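You operate a simulated robot arm through the tools that you are given. There is no shell and no other tool.

You run a simulated robot arm. Do the job below in one go: nothing can be reset, and whatever is moved stays where it is left.

## Task
Switch on, feed both rack coins, try lane D, then press coin return.
Fine: at the white machine; each key once; use no other coin; the lane costs three, so nothing is sold and both coins come back into the coin tray; leave the service door open; touch no other control.

It is judged by the outcome, as a careful person would: the job done as asked, and still so three seconds after it is handed in. It fails if anything else is knocked over, pushed out of place, dropped, spilled or broken.

## Robot
A 7-joint arm with a fingered hand, fixed in place. Base frame: the origin is on the floor under the middle of its stand, x ahead of it, y to its left, z up. Lengths are in mm, angles in degrees, forces in N, time in s.
With the tool pointing down near the work surface it reaches from about 100 to 920 mm from the base axis. Its first joint turns from -69.0 to 172.0 degrees. Payload 5 kg.
The tool frame sits at the grasp point between the pads (the TCP): z along the fingers, y along the line on which they close. The tips reach 32 mm beyond it. The gripper opens to 160 mm; its body begins 89 mm behind the TCP. The gripper is a hand of 3 fingers: y runs from the thumb to the fingers, the wrist lies at [0, 0, -252] in the tool frame.
Orientation is that of the tool frame in the base frame, as [roll, pitch, yaw] about the fixed x, y, z axes, in that order (R = Rz(yaw) Ry(pitch) Rx(roll)). With the fingers straight down and closing along the base's y, the tool's x points along the base's -x, its y along +y and its z along -z.

## Interface
- The arm moves only by the tool servo_tool. Its argument "targets" is a list of rows, each a list of 6 numbers: the shift along the tool's x, y, z in cm, then the turn, a rotation vector about the tool's x, y, z in degrees. In form: [[dx, dy, dz, wx, wy, wz], ...]. A call has 1 to 20 rows; each row shifts and turns the commanded pose from where the row before left it, along the tool's axes as they then stand. A row lasts 0.2 s, in which the tool goes at most 50 mm and 8.6 degrees; a call with a longer step from one row to the next is refused whole. A pose out of reach is approached as far as the arm can. The call stops where the force on the tool passes 40 N (or 10 N more than at its start, if that is more) or the arm is blocked; 0.2 s more then pass. In this call time passes only in rows, and 0.2 s behind the last. The reply holds the time, the measured pose of the TCP, the force on the tool along the base axes, the opening and the grip force, in the units named above and with some noise, with the torque about the TCP (base axes, N m) and any sound that the robot's microphone picked up, and new pictures: "views" is both (left out), scene, wrist or none.
- Cameras (640 x 400 px; columns grow to the right, rows downward): "scene" is fixed at [220.2, -648.9, 1855]; the picture's right is [0.19, -0.98, 0.00], its down [-0.69, -0.13, -0.71] and it looks along [0.70, 0.13, -0.71] (base axes); focal length 293 px, centre (320, 200). "wrist" rides on the gripper at [65, -4, -116] in the tool frame; the picture's right is [0.06, 1.00, 0.00], its down [-0.87, 0.05, -0.49] and it looks along [-0.49, 0.03, 0.87] (tool axes); focal length 261 px, centre (320, 200). There is no depth. A picture from a camera that has moved, and an enlarged one, comes with that camera's place and axes in the base frame and with its lens.
- lift_body(by): slides the trunk up (or, below 0, down) by that many mm; the arm rides with it, the base frame stays. It gives what a move gives, with no picture.
- set_fingers(finger1, finger2, thumb_bend): sets how far each is bent, from 0 (flat) to 1 (curled in); at 0.3 the hand is open as for a grip, at 0.7 the pads meet at the TCP. One left out holds its place. A second passes; each finger stops where it meets its share of the squeeze, and holds until it gets a number again. It is the only way to open and close the hand. It gives what a move gives, with no picture; readings hold the bend of each and the force on the fingers (four entries, about 0 where the hand has none), thumb and palm.
- zoom(camera, box): a new picture of the part [left, top, right, bottom] of that camera's present view, enlarged. No time passes.
- sign_off(): hands the job in; it is judged then, once.

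Places have to be worked out from the pictures, the camera data and where the tool is seen. Open the gripper and draw the arm clear of the work before you hand the job in, unless the task says otherwise.

The tools are called after "Request:" as a command line: name --pt "numbers of a row" for each row, then --argument value for the rest, lists and objects as JSON in quotes. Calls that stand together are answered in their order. servo_tool: Moves the arm, as the interface text tells. Its arguments: {"type":"object","properties":{"targets":{"type":"array"},"views":{"type":"string","enum":["both","scene","wrist","none"]}},"required":["targets"]} The other tools are called the same way: lift_body (by) moves the trunk up or down; set_fingers (finger1, finger2, thumb_bend) moves the fingers one by one; zoom (camera, box) takes an enlarged picture of a part of a camera's view; sign_off () hands the job in.

At the start:

```text
time: 0.0
position: [402.4, -564.7, 1477.2]
orientation: [-179.9, 0.0, 180.0]
contact_force: [0.4, 0.0, 0.7]
ft_torque: [-0.02, 0.01, -0.03]
opening: 160.0
grip_force: 0.0
shape: jaw
bend: [0.3, 0.3, 0.3]
finger forces: [0.0, 0.0, 0.0, 0.1, 0.0, 0.0]
trunk travel left (down, up): [-750.0, 190.0]
```

scene: 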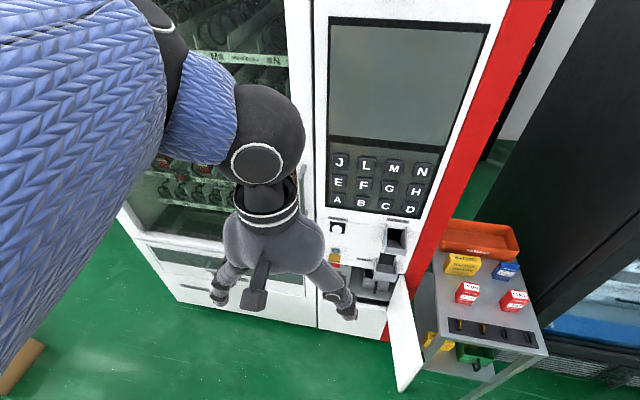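
wrist: 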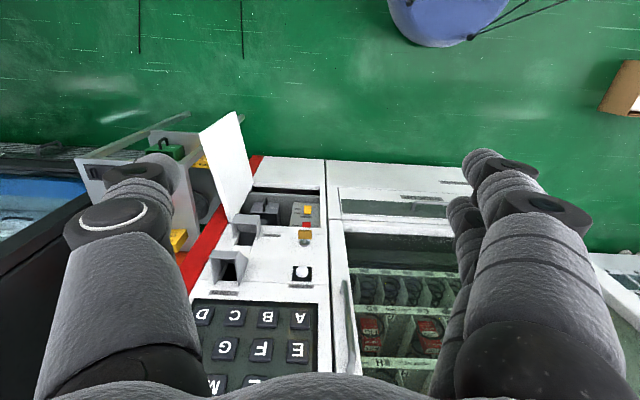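

The machine front with its key pad, coin parts and the open service door are visible, plus a side cart with a rack. I zoom in on each region to identify the parts before moving.

Request:
zoom --camera "scene" --box '[310, 200, 440, 320]'

Request:
zoom --camera "scene" --box '[410, 210, 560, 390]'

Request:
zoom --camera "wrist" --box '[180, 150, 340, 300]'

Request:
zoom --camera "scene" --box '[320, 140, 450, 220]'

```text
3.33 times, centred on (375, 260) of scene
camera zoom: at [220.2, -648.9, 1855.0], right [0.19, -0.98, 0.0], down [-0.69, -0.13, -0.71], along [0.7, 0.13, -0.71], focal length 976 px, centre (137, 0)
```

zoom: 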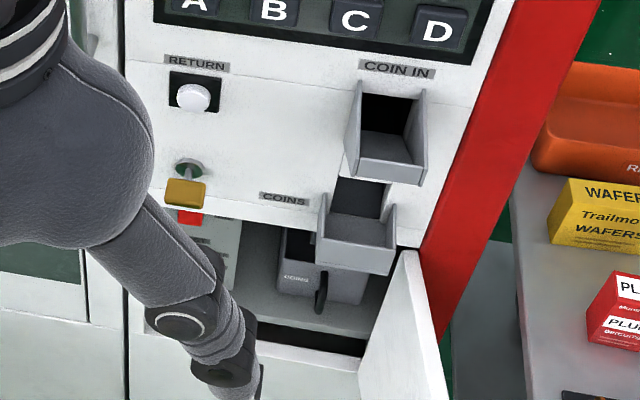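

```text
2.22 times, centred on (485, 300) of scene
camera zoom: at [220.2, -648.9, 1855.0], right [0.19, -0.98, 0.0], down [-0.69, -0.13, -0.71], along [0.7, 0.13, -0.71], focal length 651 px, centre (-47, -22)
```

zoom: 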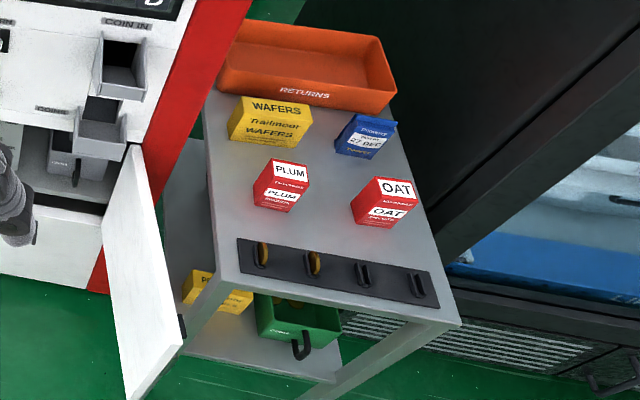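

```text
2.67 times, centred on (260, 225) of wrist
camera zoom: at [337.8, -568.9, 1592.0], right [-0.06, 1.0, 0.0], down [0.87, 0.05, 0.49], along [0.49, 0.03, -0.87], focal length 695 px, centre (480, 133)
```

zoom: 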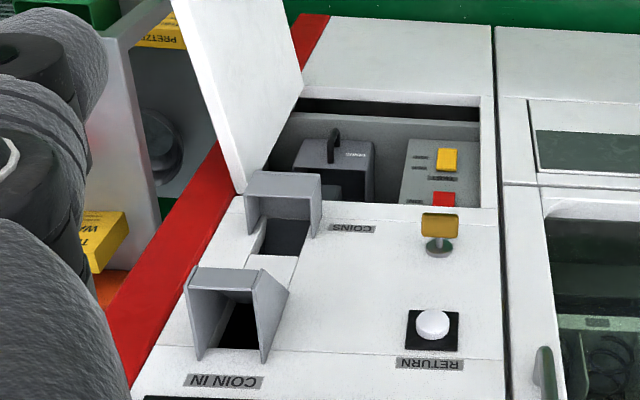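

```text
4.92 times, centred on (385, 180) of scene
camera zoom: at [220.2, -648.9, 1855.0], right [0.19, -0.98, 0.0], down [-0.69, -0.13, -0.71], along [0.7, 0.13, -0.71], focal length 1442 px, centre (0, 298)
```

zoom: 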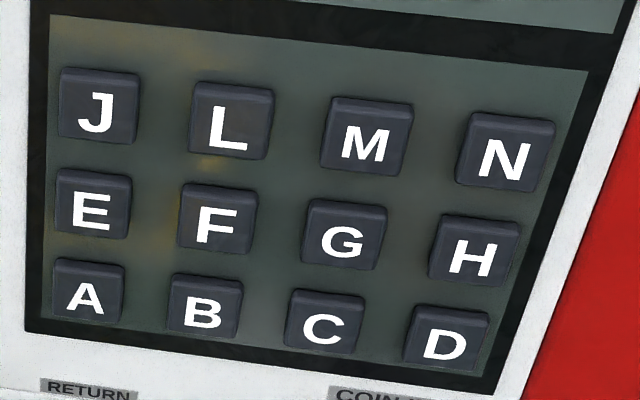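

I judge the RETURN button to be near [888, -587, 1041], with the machine front near x≈900 and the open door sticking out towards me. I lower the trunk to bring the wrist camera nearer the coin parts and the service bay.

Request:
lift_body --by -250

Request:
servo_tool --pt "0 0 0 0 0 0" --views "both"

```text
time: 2.6
position: [403.0, -564.6, 1226.9]
orientation: [180.0, -0.1, 180.0]
contact_force: [-0.3, 0.3, 0.2]
ft_torque: [-0.01, 0.0, -0.02]
opening: 159.8
grip_force: 0.1
shape: jaw
bend: [0.3, 0.3, 0.3]
finger forces: [0.1, 0.0, 0.0, 0.0, 0.1, 0.1]
trunk travel left (down, up): [-500.0, 440.0]
```

```text
time: 3.0
position: [402.6, -563.2, 1226.7]
orientation: [-180.0, 0.1, 179.9]
contact_force: [-0.6, -0.3, -0.1]
ft_torque: [-0.04, 0.0, -0.01]
opening: 159.8
grip_force: 0.1
shape: jaw
bend: [0.3, 0.3, 0.3]
finger forces: [0.1, 0.0, 0.0, 0.0, 0.0, 0.0]
trunk travel left (down, up): [-500.0, 440.0]
camera wrist: at [337.8, -568.8, 1342.0], right [-0.06, 1.0, 0.0], down [0.87, 0.05, 0.49], along [0.49, 0.03, -0.87], focal length 261 px, centre (320, 200)
```

scene: 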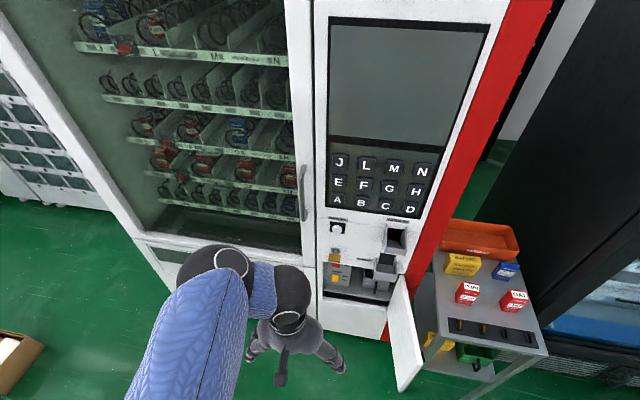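
wrist: 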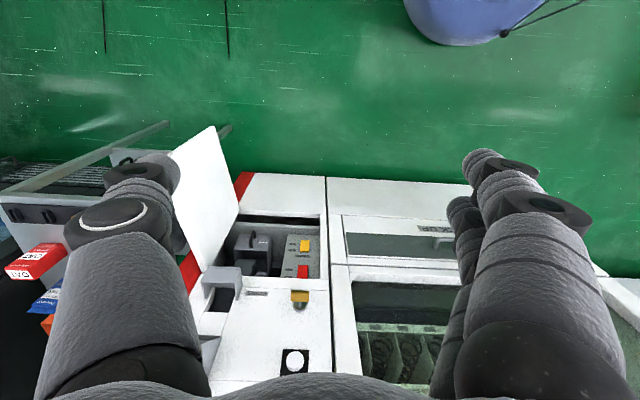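

Request:
zoom --camera "wrist" --box '[180, 180, 350, 380]'

Request:
zoom --camera "scene" --box '[315, 205, 425, 310]'

Request:
zoom --camera "wrist" --box '[0, 100, 200, 340]'

```text
2.00 times, centred on (265, 280) of wrist
camera zoom: at [337.8, -568.8, 1342.0], right [-0.06, 1.0, 0.0], down [0.87, 0.05, 0.49], along [0.49, 0.03, -0.87], focal length 521 px, centre (430, 40)
```

zoom: 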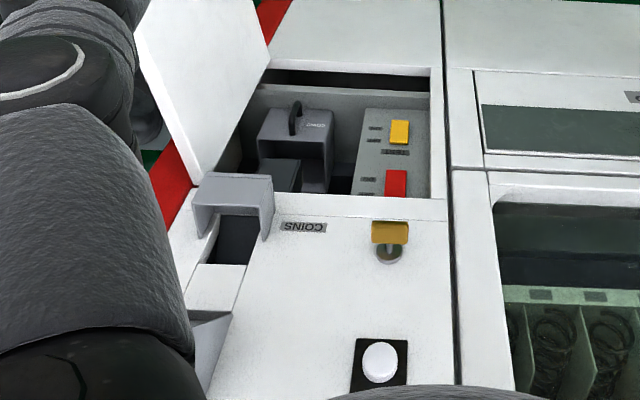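

```text
3.81 times, centred on (370, 258) of scene
camera zoom: at [220.2, -648.9, 1855.0], right [0.19, -0.98, 0.0], down [-0.69, -0.13, -0.71], along [0.7, 0.13, -0.71], focal length 1116 px, centre (130, -19)
```

zoom: 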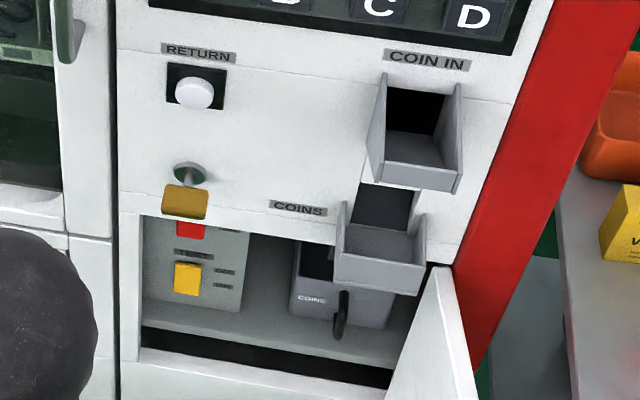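

```text
1.67 times, centred on (100, 220) of wrist
camera zoom: at [337.8, -568.8, 1342.0], right [-0.06, 1.0, 0.0], down [0.87, 0.05, 0.49], along [0.49, 0.03, -0.87], focal length 434 px, centre (687, 167)
```

zoom: 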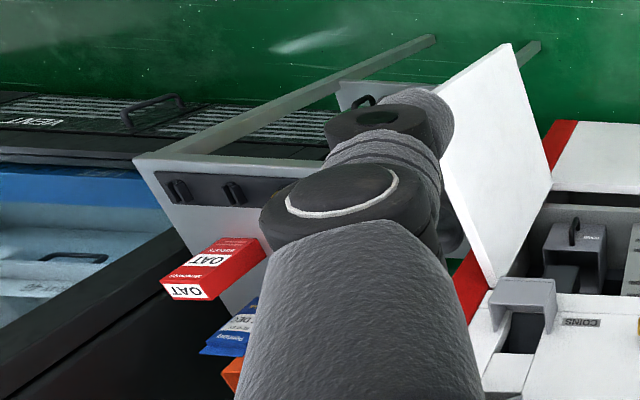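

The service bay shows a panel with a yellow and a red rocker plus a coin box, and a brass key in a lock above it. I need to read the panel labels, so I lower further and tilt the hand forward.

Request:
servo_tool --pt "0 0 0 0 -8 0" --pt "0 0 0 0 -8 0" --pt "0 0 0 0 -8 0" --pt "0 0 0 0 -8 0" --pt "0 0 0 0 -8 0" --views "both"

```text
time: 4.2
position: [402.8, -564.4, 1228.0]
orientation: [179.8, 40.1, 179.9]
contact_force: [-1.0, -0.9, -0.5]
ft_torque: [0.01, -0.01, 0.03]
opening: 159.7
grip_force: 0.2
shape: jaw
bend: [0.3, 0.3, 0.3]
finger forces: [0.1, 0.0, 0.0, 0.0, 0.0, 0.1]
trunk travel left (down, up): [-500.0, 440.0]
camera wrist: at [277.5, -569.6, 1273.2], right [-0.05, 1.0, -0.04], down [0.35, 0.05, 0.94], along [0.94, 0.03, -0.35], focal length 261 px, centre (320, 200)
```

scene: 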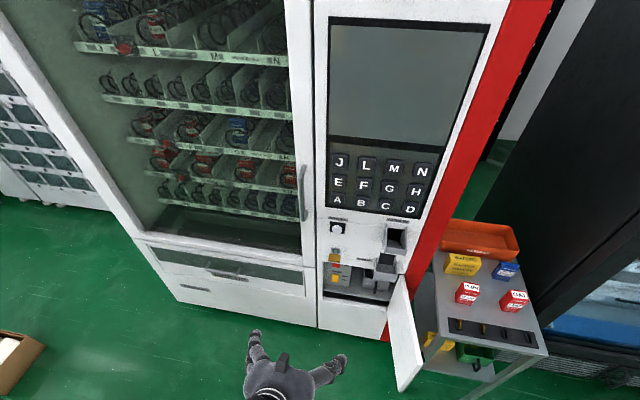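
wrist: 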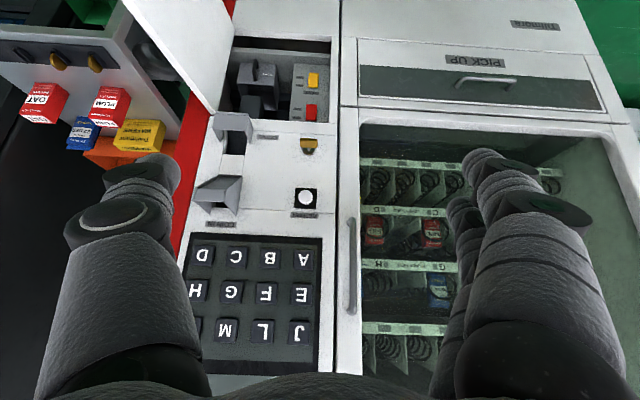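

This view shows the whole front: keypad, RETURN, COIN IN, coin tray, rockers and the rack with two coins. I zoom in to read the labels and get accurate pixel positions.

Request:
zoom --camera "wrist" --box '[190, 40, 350, 140]'

Request:
zoom --camera "wrist" --box '[180, 100, 340, 220]'

Request:
zoom --camera "wrist" --box '[170, 220, 350, 380]'

Request:
zoom --camera "wrist" --box '[0, 0, 210, 180]'

Request:
zoom --camera "scene" --box '[430, 300, 560, 390]'

```text
4.00 times, centred on (270, 90) of wrist
camera zoom: at [277.5, -569.6, 1273.2], right [-0.05, 1.0, -0.04], down [0.35, 0.05, 0.94], along [0.94, 0.03, -0.35], focal length 1043 px, centre (520, 640)
```

zoom: 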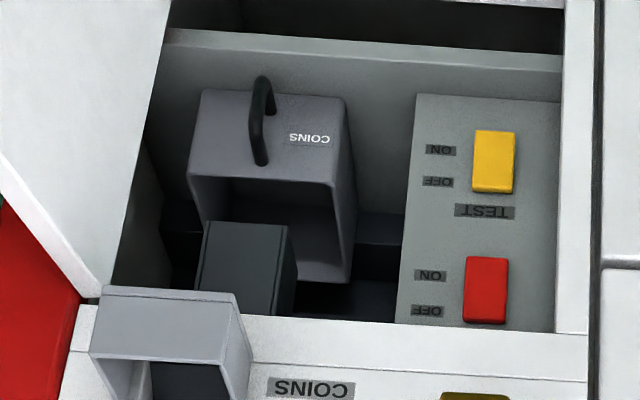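

```text
3.33 times, centred on (260, 160) of wrist
camera zoom: at [277.5, -569.6, 1273.2], right [-0.05, 1.0, -0.04], down [0.35, 0.05, 0.94], along [0.94, 0.03, -0.35], focal length 869 px, centre (520, 333)
```

zoom: 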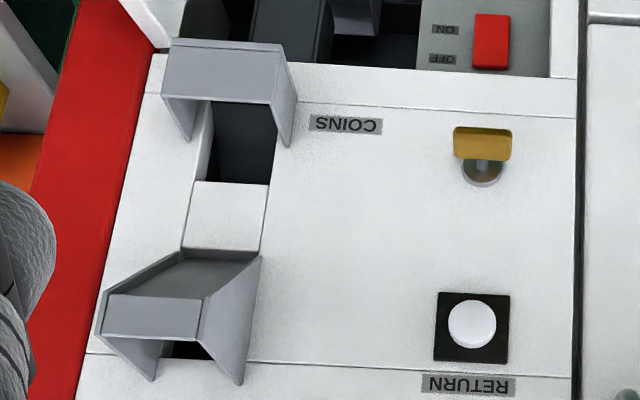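

```text
2.50 times, centred on (260, 300) of wrist
camera zoom: at [277.5, -569.6, 1273.2], right [-0.05, 1.0, -0.04], down [0.35, 0.05, 0.94], along [0.94, 0.03, -0.35], focal length 652 px, centre (470, -50)
```

zoom: 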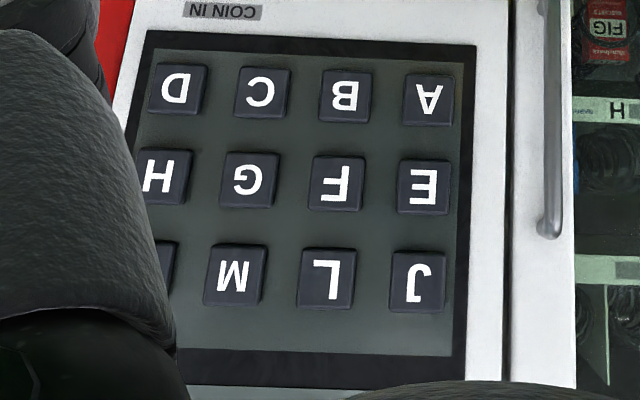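

```text
2.22 times, centred on (105, 90) of wrist
camera zoom: at [277.5, -569.6, 1273.2], right [-0.05, 1.0, -0.04], down [0.35, 0.05, 0.94], along [0.94, 0.03, -0.35], focal length 579 px, centre (798, 444)
```

zoom: 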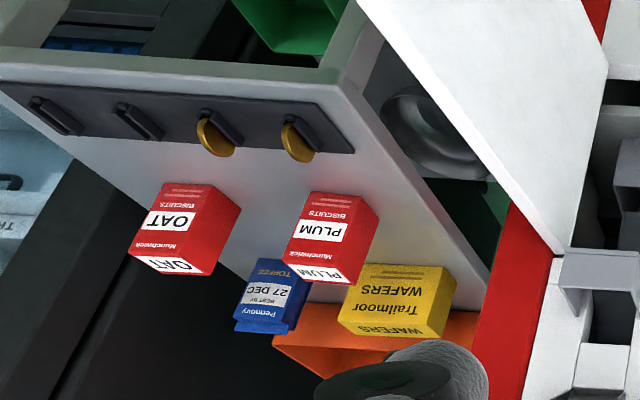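

```text
4.44 times, centred on (495, 345) of scene
camera zoom: at [220.2, -648.9, 1855.0], right [0.19, -0.98, 0.0], down [-0.69, -0.13, -0.71], along [0.7, 0.13, -0.71], focal length 1302 px, centre (-458, -444)
```

zoom: 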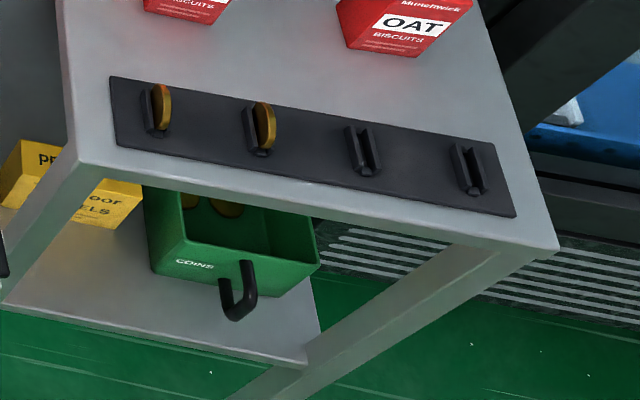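

The red rocker (OFF above, ON below; its title hidden from here) and the yellow TEST rocker sit on the bay panel; the two rack coins I judge to be near [737, -1057, 809] and [736, -1133, 809], standing with their faces towards ±y. I test how far the arm reaches sideways, staying well in front of the machine and cart.

Request:
servo_tool --pt "0 -4.5 0 0 0 0" --pt "0 -4.5 0 0 0 0" --pt "0 -4.5 0 0 0 0" --pt "0 -4.5 0 0 0 0" --pt "0 -4.5 0 0 0 0" --pt "0 -4.5 0 0 0 0" --views "both"

```text
time: 5.6
position: [404.7, -832.9, 1225.8]
orientation: [179.9, 40.0, 180.0]
contact_force: [0.3, -0.1, 0.9]
ft_torque: [0.02, -0.02, 0.01]
opening: 160.0
grip_force: 0.1
shape: jaw
bend: [0.3, 0.3, 0.3]
finger forces: [0.0, 0.0, 0.0, 0.0, 0.2, 0.0]
trunk travel left (down, up): [-500.0, 440.0]
camera wrist: at [280.5, -837.7, 1272.4], right [-0.05, 1.0, -0.04], down [0.35, 0.05, 0.94], along [0.94, 0.03, -0.35], focal length 261 px, centre (320, 200)
```

scene: 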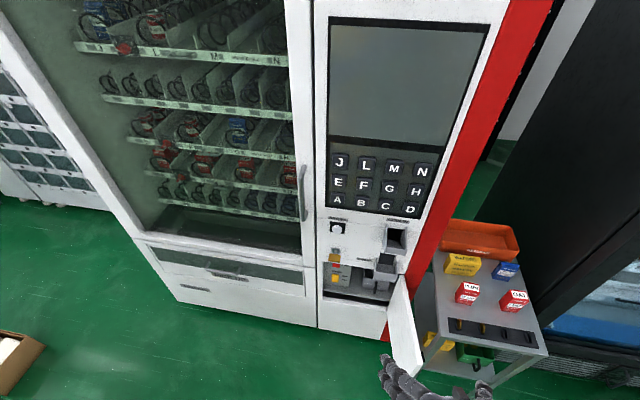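
wrist: 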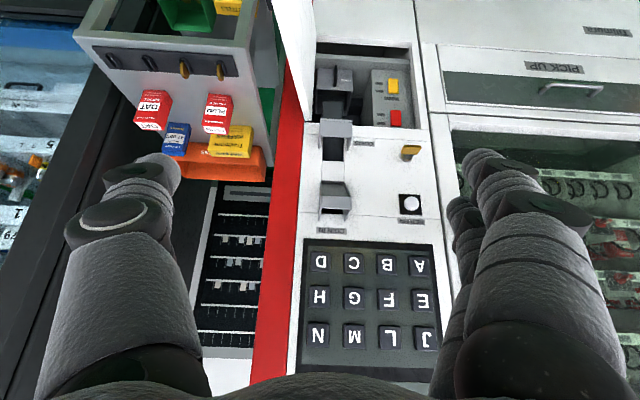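

The arm reached y=-833 with no trouble. I zoom in here for a second stereo view of the rack, the hopper and the bay.

Request:
zoom --camera "wrist" --box '[70, 0, 310, 180]'

Request:
zoom --camera "wrist" --box '[280, 40, 450, 250]'

Request:
zoom --camera "wrist" --box '[300, 40, 420, 130]'

Request:
zoom --camera "wrist" --box '[280, 230, 450, 390]'

```text
2.22 times, centred on (190, 90) of wrist
camera zoom: at [280.5, -837.7, 1272.4], right [-0.05, 1.0, -0.04], down [0.35, 0.05, 0.94], along [0.94, 0.03, -0.35], focal length 579 px, centre (609, 444)
```

zoom: 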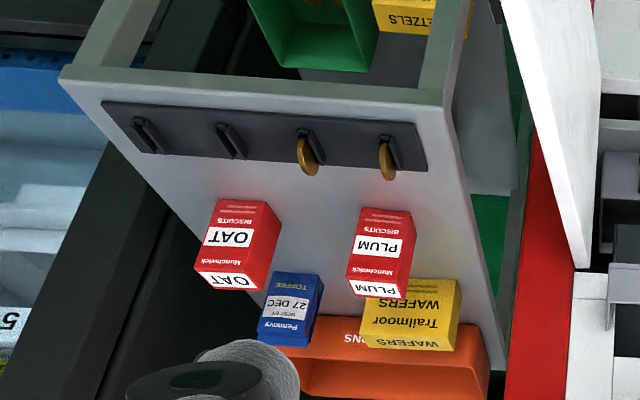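

```text
1.90 times, centred on (365, 145) of wrist
camera zoom: at [280.5, -837.7, 1272.4], right [-0.05, 1.0, -0.04], down [0.35, 0.05, 0.94], along [0.94, 0.03, -0.35], focal length 496 px, centre (234, 305)
```

zoom: 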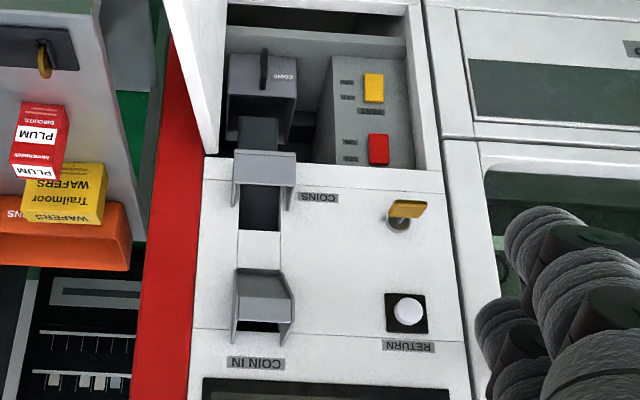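

```text
4.44 times, centred on (360, 85) of wrist
camera zoom: at [280.5, -837.7, 1272.4], right [-0.05, 1.0, -0.04], down [0.35, 0.05, 0.94], along [0.94, 0.03, -0.35], focal length 1158 px, centre (142, 711)
```

zoom: 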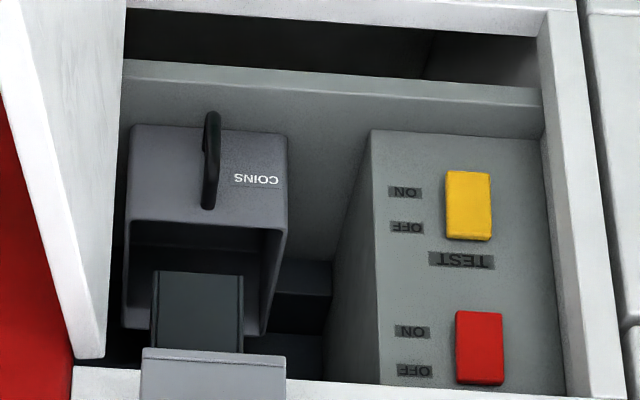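

```text
2.50 times, centred on (365, 310) of wrist
camera zoom: at [280.5, -837.7, 1272.4], right [-0.05, 1.0, -0.04], down [0.35, 0.05, 0.94], along [0.94, 0.03, -0.35], focal length 652 px, centre (208, -75)
```

zoom: 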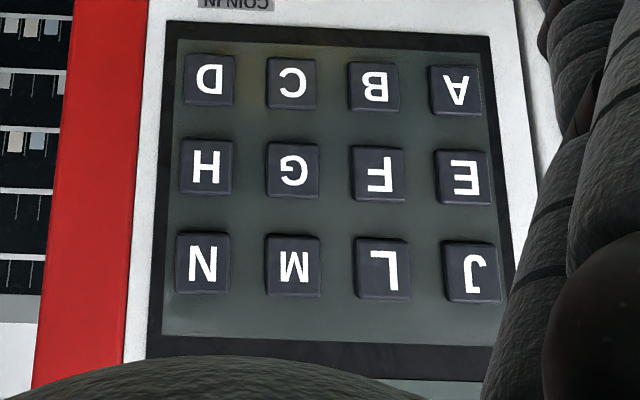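

Stereo now gives D key ≈ [891, -812, 1194], RETURN ≈ [890, -587, 1038], coins ≈ [721, -1051, 824] and [721, -1128, 824]. I continue testing reach towards the cart, staying high above it.

Request:
servo_tool --pt "-1.9 -3.7 1.6 0 0 0" --pt "-1.9 -3.7 1.6 0 0 0" --pt "-1.9 -3.7 1.6 0 0 0" --pt "-1.9 -3.7 1.6 0 0 0" --pt "-1.9 -3.7 1.6 0 0 0" --pt "-1.9 -3.7 1.6 0 0 0" --views "both"

```text
time: 7.0
position: [547.2, -1058.4, 1224.0]
orientation: [179.9, 39.9, 179.8]
contact_force: [0.2, 0.8, -0.2]
ft_torque: [0.03, 0.04, 0.0]
opening: 159.9
grip_force: 0.1
shape: jaw
bend: [0.3, 0.3, 0.3]
finger forces: [0.0, 0.0, 0.0, 0.0, 0.0, 0.0]
trunk travel left (down, up): [-500.0, 440.0]
camera wrist: at [422.0, -1063.4, 1270.0], right [-0.05, 1.0, -0.04], down [0.35, 0.05, 0.93], along [0.94, 0.03, -0.35], focal length 261 px, centre (320, 200)
```

scene: 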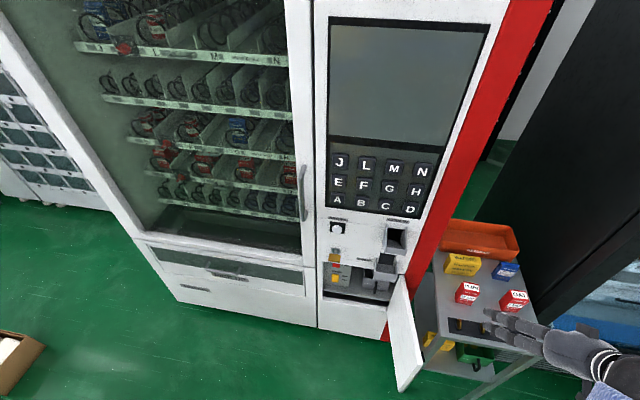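
wrist: 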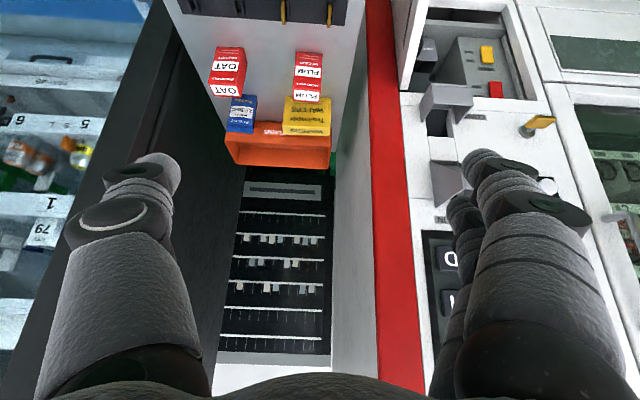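

The arm reaches this far comfortably. I lower the trunk so the wrist camera, which is aimed at the TCP, can view the rack coins closely.

Request:
lift_body --by -200

Request:
servo_tool --pt "0 0 0 0 0 0" --views "both"

```text
time: 9.2
position: [545.3, -1058.1, 1025.9]
orientation: [180.0, 40.0, -180.0]
contact_force: [-0.2, -0.1, -0.2]
ft_torque: [-0.04, 0.01, 0.02]
opening: 160.0
grip_force: 0.0
shape: jaw
bend: [0.3, 0.3, 0.3]
finger forces: [0.1, 0.0, 0.1, 0.1, 0.0, 0.0]
trunk travel left (down, up): [-300.0, 640.0]
```

```text
time: 9.6
position: [545.7, -1057.7, 1024.8]
orientation: [179.9, 39.9, -179.9]
contact_force: [-0.6, 0.2, 0.3]
ft_torque: [0.0, -0.02, 0.0]
opening: 159.9
grip_force: 0.0
shape: jaw
bend: [0.3, 0.3, 0.3]
finger forces: [0.1, 0.0, 0.0, 0.0, 0.1, 0.0]
trunk travel left (down, up): [-300.0, 640.0]
camera wrist: at [420.7, -1062.4, 1071.5], right [-0.05, 1.0, -0.04], down [0.35, 0.05, 0.94], along [0.94, 0.03, -0.35], focal length 261 px, centre (320, 200)
```

scene: 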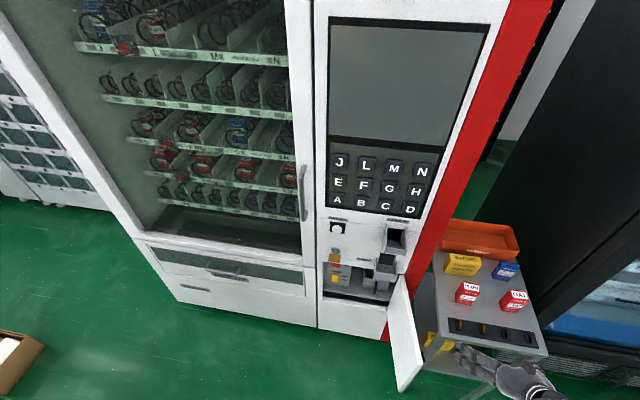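
wrist: 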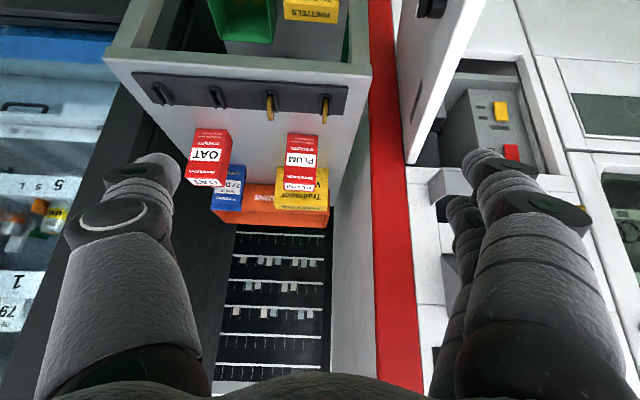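

Request:
zoom --camera "wrist" --box '[120, 40, 400, 215]'

Request:
zoom --camera "wrist" --box '[240, 75, 350, 135]'

Request:
zoom --camera "wrist" --box '[410, 40, 560, 160]'

Request:
zoom --camera "wrist" --box '[370, 120, 640, 290]'

```text
2.29 times, centred on (260, 128) of wrist
camera zoom: at [420.7, -1062.4, 1071.5], right [-0.05, 1.0, -0.04], down [0.35, 0.05, 0.94], along [0.94, 0.03, -0.35], focal length 596 px, centre (457, 366)
```

zoom: 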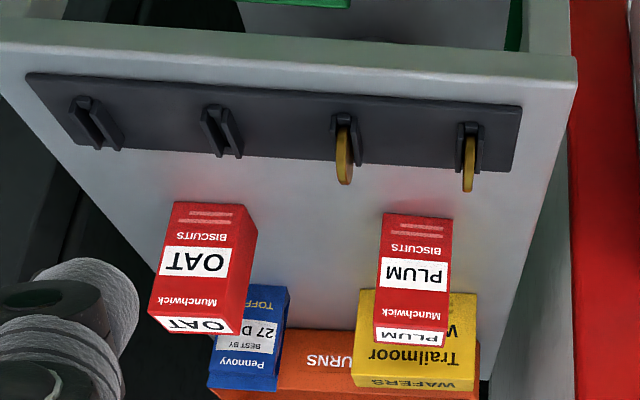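

```text
5.82 times, centred on (295, 105) of wrist
camera zoom: at [420.7, -1062.4, 1071.5], right [-0.05, 1.0, -0.04], down [0.35, 0.05, 0.94], along [0.94, 0.03, -0.35], focal length 1516 px, centre (466, 753)
```

zoom: 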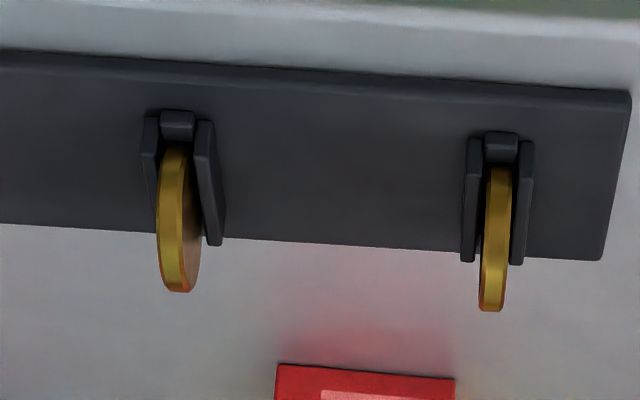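

```text
3.33 times, centred on (485, 100) of wrist
camera zoom: at [420.7, -1062.4, 1071.5], right [-0.05, 1.0, -0.04], down [0.35, 0.05, 0.94], along [0.94, 0.03, -0.35], focal length 869 px, centre (-230, 533)
```

zoom: 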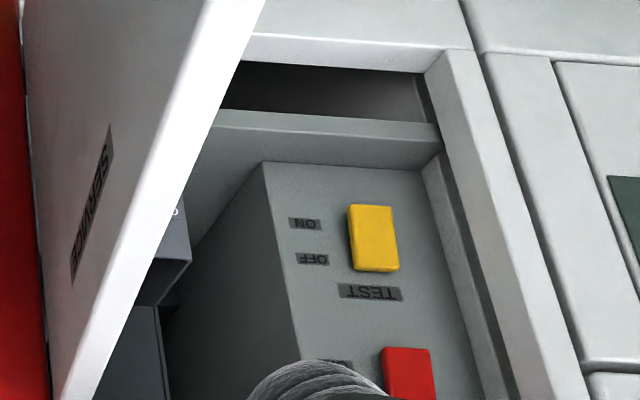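

```text
2.35 times, centred on (505, 205) of wrist
camera zoom: at [420.7, -1062.4, 1071.5], right [-0.05, 1.0, -0.04], down [0.35, 0.05, 0.94], along [0.94, 0.03, -0.35], focal length 613 px, centre (-115, 188)
```

zoom: 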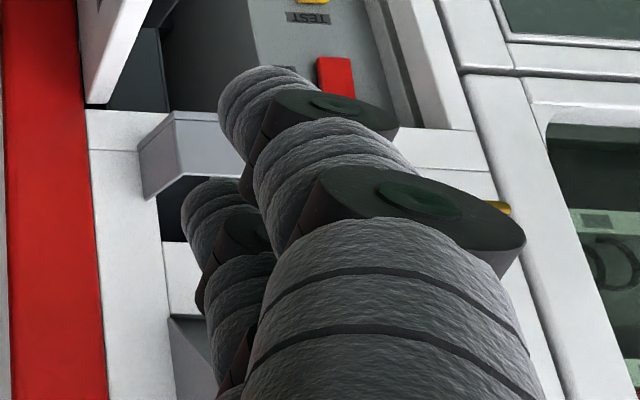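

The coins are ~35 mm across and ~7 mm thick, standing on the rack plate (z≈808), coin 1 centre ≈ [721, -1051, 824], coin 2 ≈ [721, -1128, 824]. I now close the fingers in free air to learn how the pads meet.

Request:
set_fingers --finger1 0.65 --finger2 0.65 --thumb_bend 0.65

Request:
servo_tool --pt "0 0 0 0 0 0" --views "both"

```text
time: 10.6
position: [545.8, -1056.8, 1024.9]
orientation: [-179.9, 40.0, -179.9]
contact_force: [0.2, -0.2, 0.7]
ft_torque: [-0.02, -0.02, 0.01]
opening: 29.5
grip_force: 0.1
shape: fingers
bend: [0.65, 0.65, 0.65]
finger forces: [0.0, 0.0, 0.0, 0.0, 0.0, 0.0]
trunk travel left (down, up): [-300.0, 640.0]
```

```text
time: 10.9
position: [546.1, -1057.6, 1024.0]
orientation: [-180.0, 40.0, 180.0]
contact_force: [-0.7, -0.2, -0.6]
ft_torque: [0.02, 0.0, 0.02]
opening: 29.5
grip_force: 0.1
shape: fingers
bend: [0.65, 0.65, 0.65]
finger forces: [0.1, 0.0, 0.0, 0.0, 0.0, 0.1]
trunk travel left (down, up): [-300.0, 640.0]
camera wrist: at [420.7, -1062.4, 1071.4], right [-0.05, 1.0, -0.04], down [0.35, 0.05, 0.94], along [0.94, 0.03, -0.35], focal length 261 px, centre (320, 200)
```

scene: 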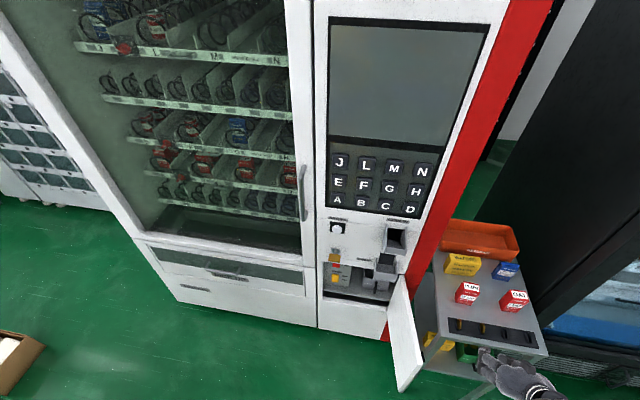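
wrist: 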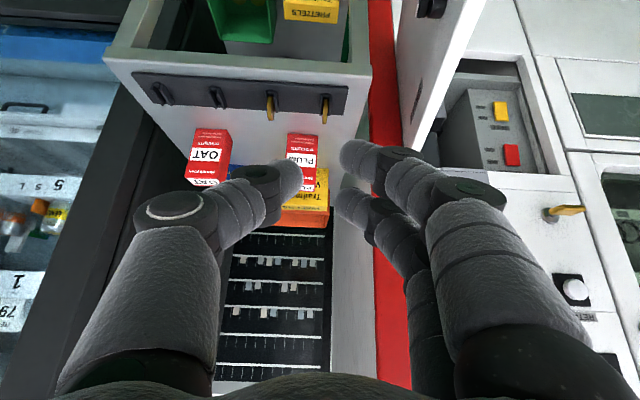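

Request:
zoom --camera "wrist" --box '[220, 110, 460, 260]'

Request:
set_fingers --finger1 0.7 --finger2 0.7 --thumb_bend 0.7

Request:
zoom --camera "wrist" --box '[220, 110, 460, 260]'

```text
2.67 times, centred on (340, 185) of wrist
camera zoom: at [420.7, -1062.4, 1071.4], right [-0.05, 1.0, -0.04], down [0.35, 0.05, 0.94], along [0.94, 0.03, -0.35], focal length 695 px, centre (267, 240)
```

zoom: 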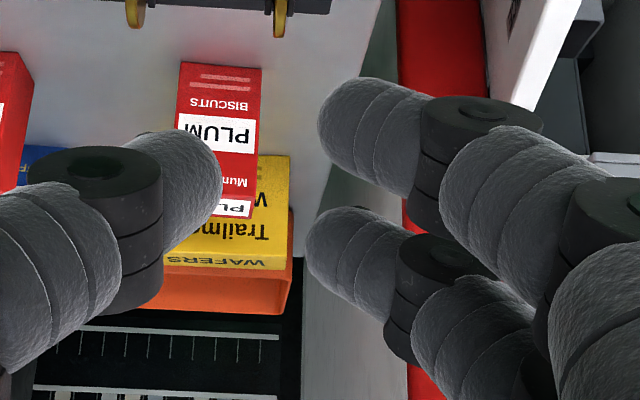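

```text
time: 11.9
position: [545.7, -1057.8, 1024.6]
orientation: [-180.0, 40.0, 180.0]
contact_force: [-0.3, -0.1, -0.6]
ft_torque: [-0.01, 0.02, -0.01]
opening: 12.9
grip_force: 0.0
shape: fingers
bend: [0.7, 0.7, 0.7]
finger forces: [0.0, 0.1, 0.0, 0.1, 0.0, 0.0]
trunk travel left (down, up): [-300.0, 640.0]
```

```text
2.67 times, centred on (340, 185) of wrist
camera zoom: at [420.7, -1062.4, 1071.4], right [-0.05, 1.0, -0.04], down [0.35, 0.05, 0.94], along [0.94, 0.03, -0.35], focal length 695 px, centre (267, 240)
```

zoom: 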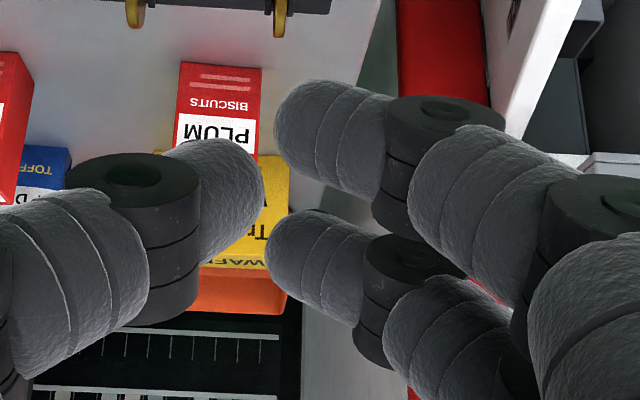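

The fingertips pinch at about tool z≈+20 with the two fingers ~30 mm apart and the thumb between them. I open partly, tilt nearer vertical and move in for a close look at the coin cradle.

Request:
set_fingers --finger1 0.5 --finger2 0.5 --thumb_bend 0.5

Request:
servo_tool --pt "0 0 0 0 6.67 0" --pt "0 0 0 0 6.67 0" --pt "0 0 0 0 6.67 0" --pt "-0.92 0.1 3.6 0 0 0" --pt "-0.92 0.1 3.6 0 0 0" --pt "-0.92 0.1 3.6 0 0 0" --pt "-0.92 0.1 3.6 0 0 0" --views "both"

```text
time: 12.9
position: [544.0, -1058.1, 1025.2]
orientation: [-180.0, 40.0, -180.0]
contact_force: [0.4, -0.6, -0.6]
ft_torque: [-0.02, 0.02, 0.01]
opening: 86.5
grip_force: 0.1
shape: fingers
bend: [0.5, 0.5, 0.5]
finger forces: [0.0, 0.0, 0.0, 0.1, 0.1, 0.1]
trunk travel left (down, up): [-300.0, 640.0]
```

```text
time: 14.6
position: [628.5, -1057.2, 899.7]
orientation: [179.9, 20.0, 180.0]
contact_force: [0.7, 0.0, -0.5]
ft_torque: [0.02, -0.03, 0.01]
opening: 86.8
grip_force: 0.1
shape: fingers
bend: [0.5, 0.5, 0.5]
finger forces: [0.0, 0.0, 0.0, 0.0, 0.0, 0.1]
trunk travel left (down, up): [-300.0, 640.0]
camera wrist: at [527.8, -1061.5, 985.9], right [-0.06, 1.0, -0.02], down [0.65, 0.05, 0.76], along [0.76, 0.03, -0.65], focal length 261 px, centre (320, 200)
```

scene: 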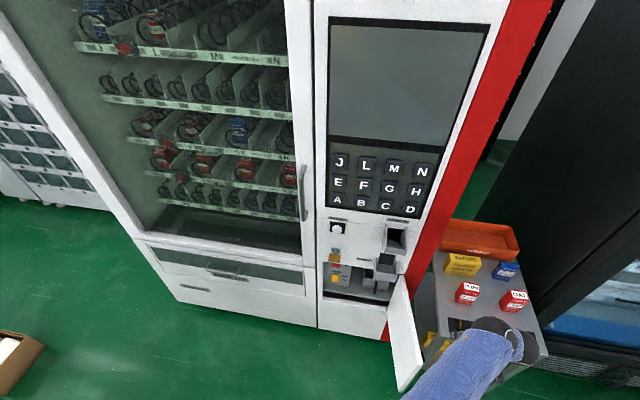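
wrist: 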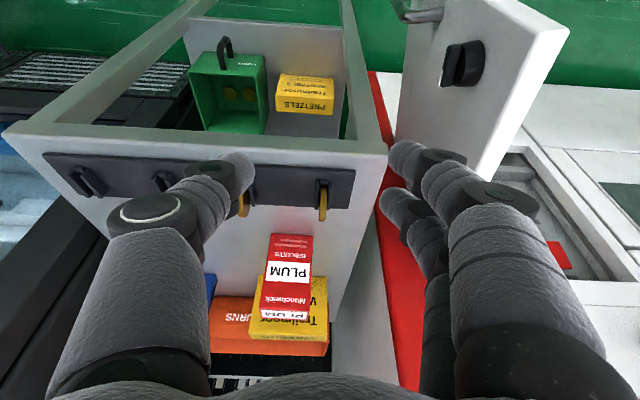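

Request:
zoom --camera "wrist" --box '[230, 150, 390, 250]'

Request:
zoom --camera "wrist" --box '[40, 120, 260, 240]'

Request:
zoom --camera "wrist" --box '[380, 0, 600, 300]'

```text
4.00 times, centred on (310, 200) of wrist
camera zoom: at [527.8, -1061.5, 985.9], right [-0.06, 1.0, -0.02], down [0.65, 0.05, 0.76], along [0.76, 0.03, -0.65], focal length 1043 px, centre (360, 200)
```

zoom: 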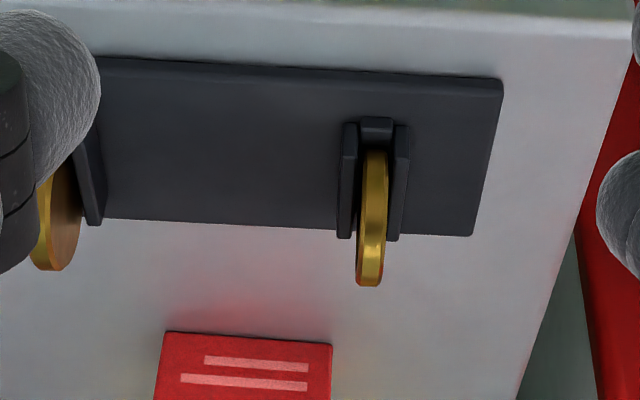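

```text
2.91 times, centred on (150, 180) of wrist
camera zoom: at [527.8, -1061.5, 985.9], right [-0.06, 1.0, -0.02], down [0.65, 0.05, 0.76], along [0.76, 0.03, -0.65], focal length 758 px, centre (814, 258)
```

zoom: 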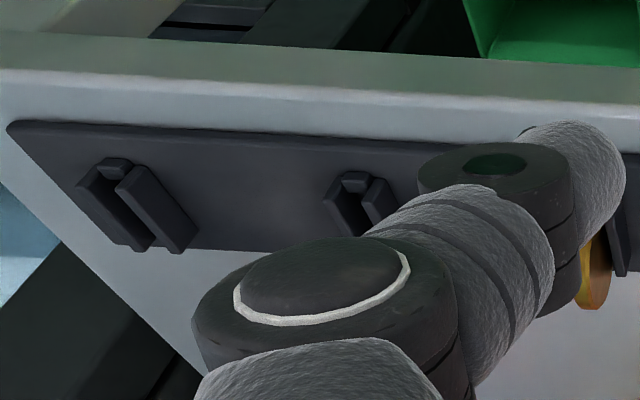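

```text
1.33 times, centred on (490, 150) of wrist
camera zoom: at [527.8, -1061.5, 985.9], right [-0.06, 1.0, -0.02], down [0.65, 0.05, 0.76], along [0.76, 0.03, -0.65], focal length 348 px, centre (93, 267)
```

zoom: 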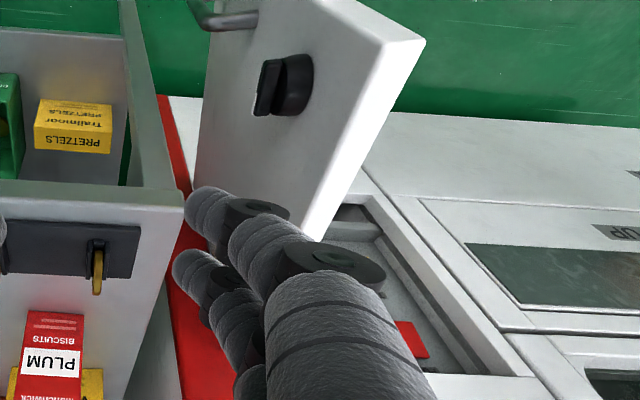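

Working through the geometry: coin centre ≈ [720, -1051.5, 824.5], R≈17.5, cradle uprights only reach z≈816, so a near-vertical hand can pinch it by both faces. I turn the hand vertical and move above coin 2 (the farther one) at a safe height to test reach.

Request:
servo_tool --pt "0 0 0 0 6.67 0" --pt "0 0 0 0 6.67 0" --pt "0 0 0 0 6.67 0" --pt "-1 -2 -2 0 0 0" --pt "-3 -2.5 0 0 0 0" --pt "-3 -2.5 0 0 0 0" --views "both"

```text
time: 15.9
position: [664.4, -1098.4, 925.7]
orientation: [-179.9, 0.0, -180.0]
contact_force: [0.1, 0.8, 0.3]
ft_torque: [-0.05, 0.08, -0.01]
opening: 87.2
grip_force: 0.1
shape: fingers
bend: [0.5, 0.5, 0.5]
finger forces: [0.0, 0.1, 0.0, 0.1, 0.1, 0.1]
out of reach, approached as far as the arm can: row 5, 6
trunk travel left (down, up): [-300.0, 640.0]
camera wrist: at [598.3, -1101.6, 1040.6], right [-0.06, 1.0, 0.0], down [0.87, 0.05, 0.49], along [0.49, 0.03, -0.87], focal length 261 px, centre (320, 200)
```

scene: 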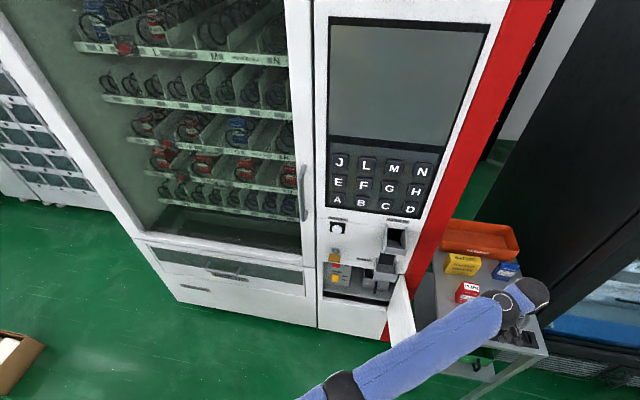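
wrist: 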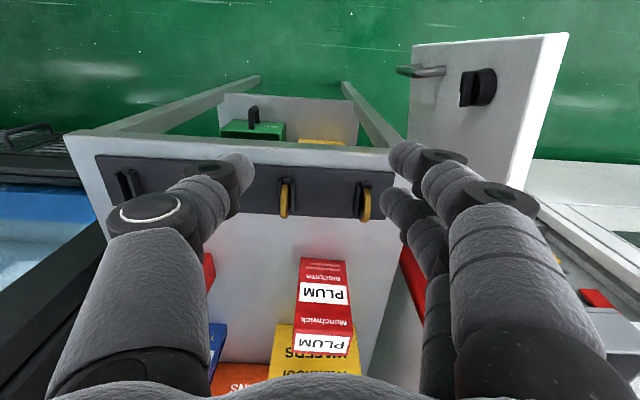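

At vertical the arm maxes out near radius 1284 mm, so coin 1 is within reach vertically and coin 2 needs a slight lean. I zoom to refine the coin positions from here.

Request:
zoom --camera "wrist" --box '[250, 160, 400, 240]'

Request:
zoom --camera "wrist" --box '[80, 120, 480, 370]'

```text
4.27 times, centred on (325, 200) of wrist
camera zoom: at [598.3, -1101.6, 1040.6], right [-0.06, 1.0, 0.0], down [0.87, 0.05, 0.49], along [0.49, 0.03, -0.87], focal length 1112 px, centre (299, 200)
```

zoom: 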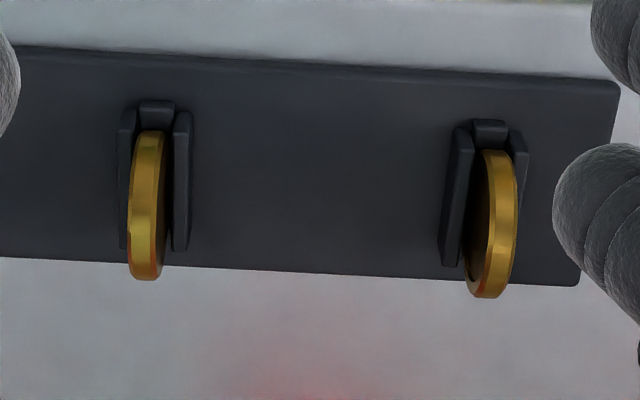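

```text
1.60 times, centred on (280, 245) of wrist
camera zoom: at [598.3, -1101.6, 1040.6], right [-0.06, 1.0, 0.0], down [0.87, 0.05, 0.49], along [0.49, 0.03, -0.87], focal length 417 px, centre (384, 128)
```

zoom: 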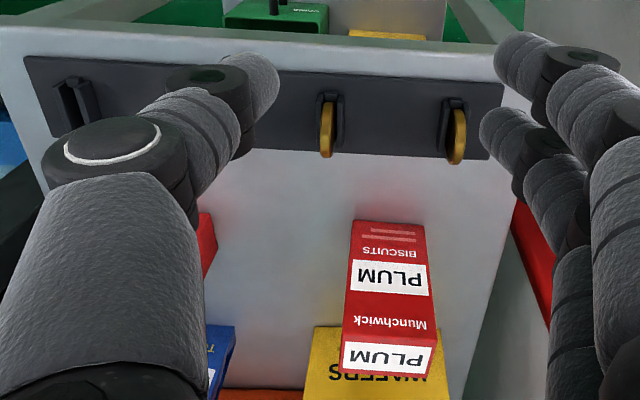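

Coin 1 refines to [721.5, -1051.6, 824.5]. I set the fingers to a narrow opening and move to straight above coin 1, still well clear of it.

Request:
set_fingers --finger1 0.65 --finger2 0.65 --thumb_bend 0.65

Request:
servo_tool --pt "-1.9 1.6 0 0 0 0" --pt "-1.9 1.6 0 0 0 0" --pt "-1.9 1.5 0 0 0 0" --views "both"

```text
time: 16.9
position: [663.9, -1098.7, 923.0]
orientation: [-179.9, 0.0, 179.9]
contact_force: [0.5, -0.4, 0.2]
ft_torque: [-0.01, 0.03, -0.02]
opening: 29.6
grip_force: 0.0
shape: fingers
bend: [0.65, 0.65, 0.65]
finger forces: [0.0, 0.1, 0.0, 0.0, 0.1, 0.0]
trunk travel left (down, up): [-300.0, 640.0]
```

```text
time: 17.8
position: [720.5, -1054.5, 924.0]
orientation: [-180.0, 0.1, 179.9]
contact_force: [0.9, -0.1, 0.6]
ft_torque: [0.02, -0.01, 0.03]
opening: 29.6
grip_force: 0.0
shape: fingers
bend: [0.65, 0.65, 0.65]
finger forces: [0.1, 0.1, 0.0, 0.0, 0.1, 0.0]
trunk travel left (down, up): [-300.0, 640.0]
camera wrist: at [655.8, -1059.0, 1038.3], right [-0.06, 1.0, 0.0], down [0.87, 0.05, 0.49], along [0.49, 0.03, -0.87], focal length 261 px, centre (320, 200)
```

scene: 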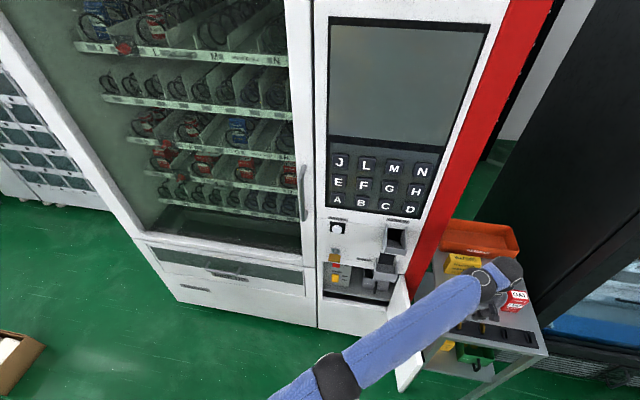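
wrist: 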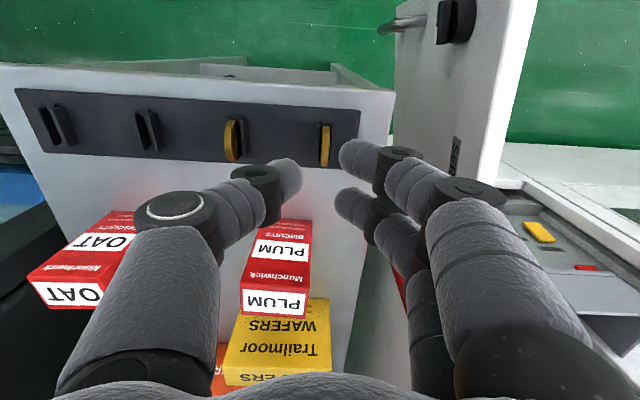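

The move was accurate: TCP ≈ [720.8, -1055, 922]. I shift 3.5 mm in y to centre on coin 1, then lower 55 mm with the trunk and check the fingers straddle it.

Request:
servo_tool --pt "-0.05 0.35 0 0 0 0" --views "none"

Request:
lift_body --by -55

Request:
servo_tool --pt "0 0 0 0 0 0" --views "wrist"

Request:
zoom --camera "wrist" --box '[220, 110, 420, 235]'

```text
time: 18.1
position: [720.9, -1049.4, 924.8]
orientation: [-180.0, 0.1, -180.0]
contact_force: [-0.3, -0.3, 0.8]
ft_torque: [0.0, 0.0, -0.01]
opening: 29.4
grip_force: 0.1
shape: fingers
bend: [0.65, 0.65, 0.65]
finger forces: [0.0, 0.0, 0.0, 0.0, 0.0, 0.0]
trunk travel left (down, up): [-300.0, 640.0]
```

```text
time: 19.1
position: [722.0, -1049.7, 868.9]
orientation: [180.0, 0.0, 180.0]
contact_force: [-0.4, -0.1, 0.8]
ft_torque: [0.01, -0.01, 0.01]
opening: 29.4
grip_force: 0.1
shape: fingers
bend: [0.65, 0.65, 0.65]
finger forces: [0.1, 0.1, 0.0, 0.1, 0.0, 0.1]
trunk travel left (down, up): [-245.0, 695.0]
```

```text
time: 19.5
position: [721.7, -1050.1, 869.3]
orientation: [180.0, 0.1, 180.0]
contact_force: [0.2, -0.2, -0.6]
ft_torque: [0.01, -0.02, 0.01]
opening: 29.2
grip_force: 0.0
shape: fingers
bend: [0.65, 0.65, 0.65]
finger forces: [0.0, 0.0, 0.0, 0.1, 0.0, 0.0]
trunk travel left (down, up): [-245.0, 695.0]
camera wrist: at [656.1, -1054.9, 983.7], right [-0.06, 1.0, 0.0], down [0.87, 0.05, 0.49], along [0.49, 0.03, -0.87], focal length 261 px, centre (320, 200)
```

wrist: 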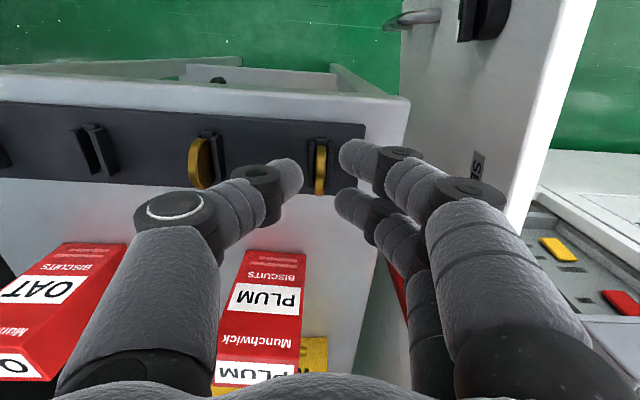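

```text
3.20 times, centred on (320, 172) of wrist
camera zoom: at [656.1, -1054.9, 983.7], right [-0.06, 1.0, 0.0], down [0.87, 0.05, 0.49], along [0.49, 0.03, -0.87], focal length 834 px, centre (320, 288)
```

zoom: 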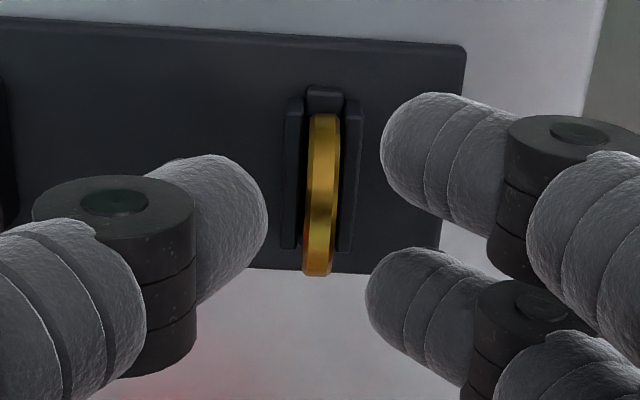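

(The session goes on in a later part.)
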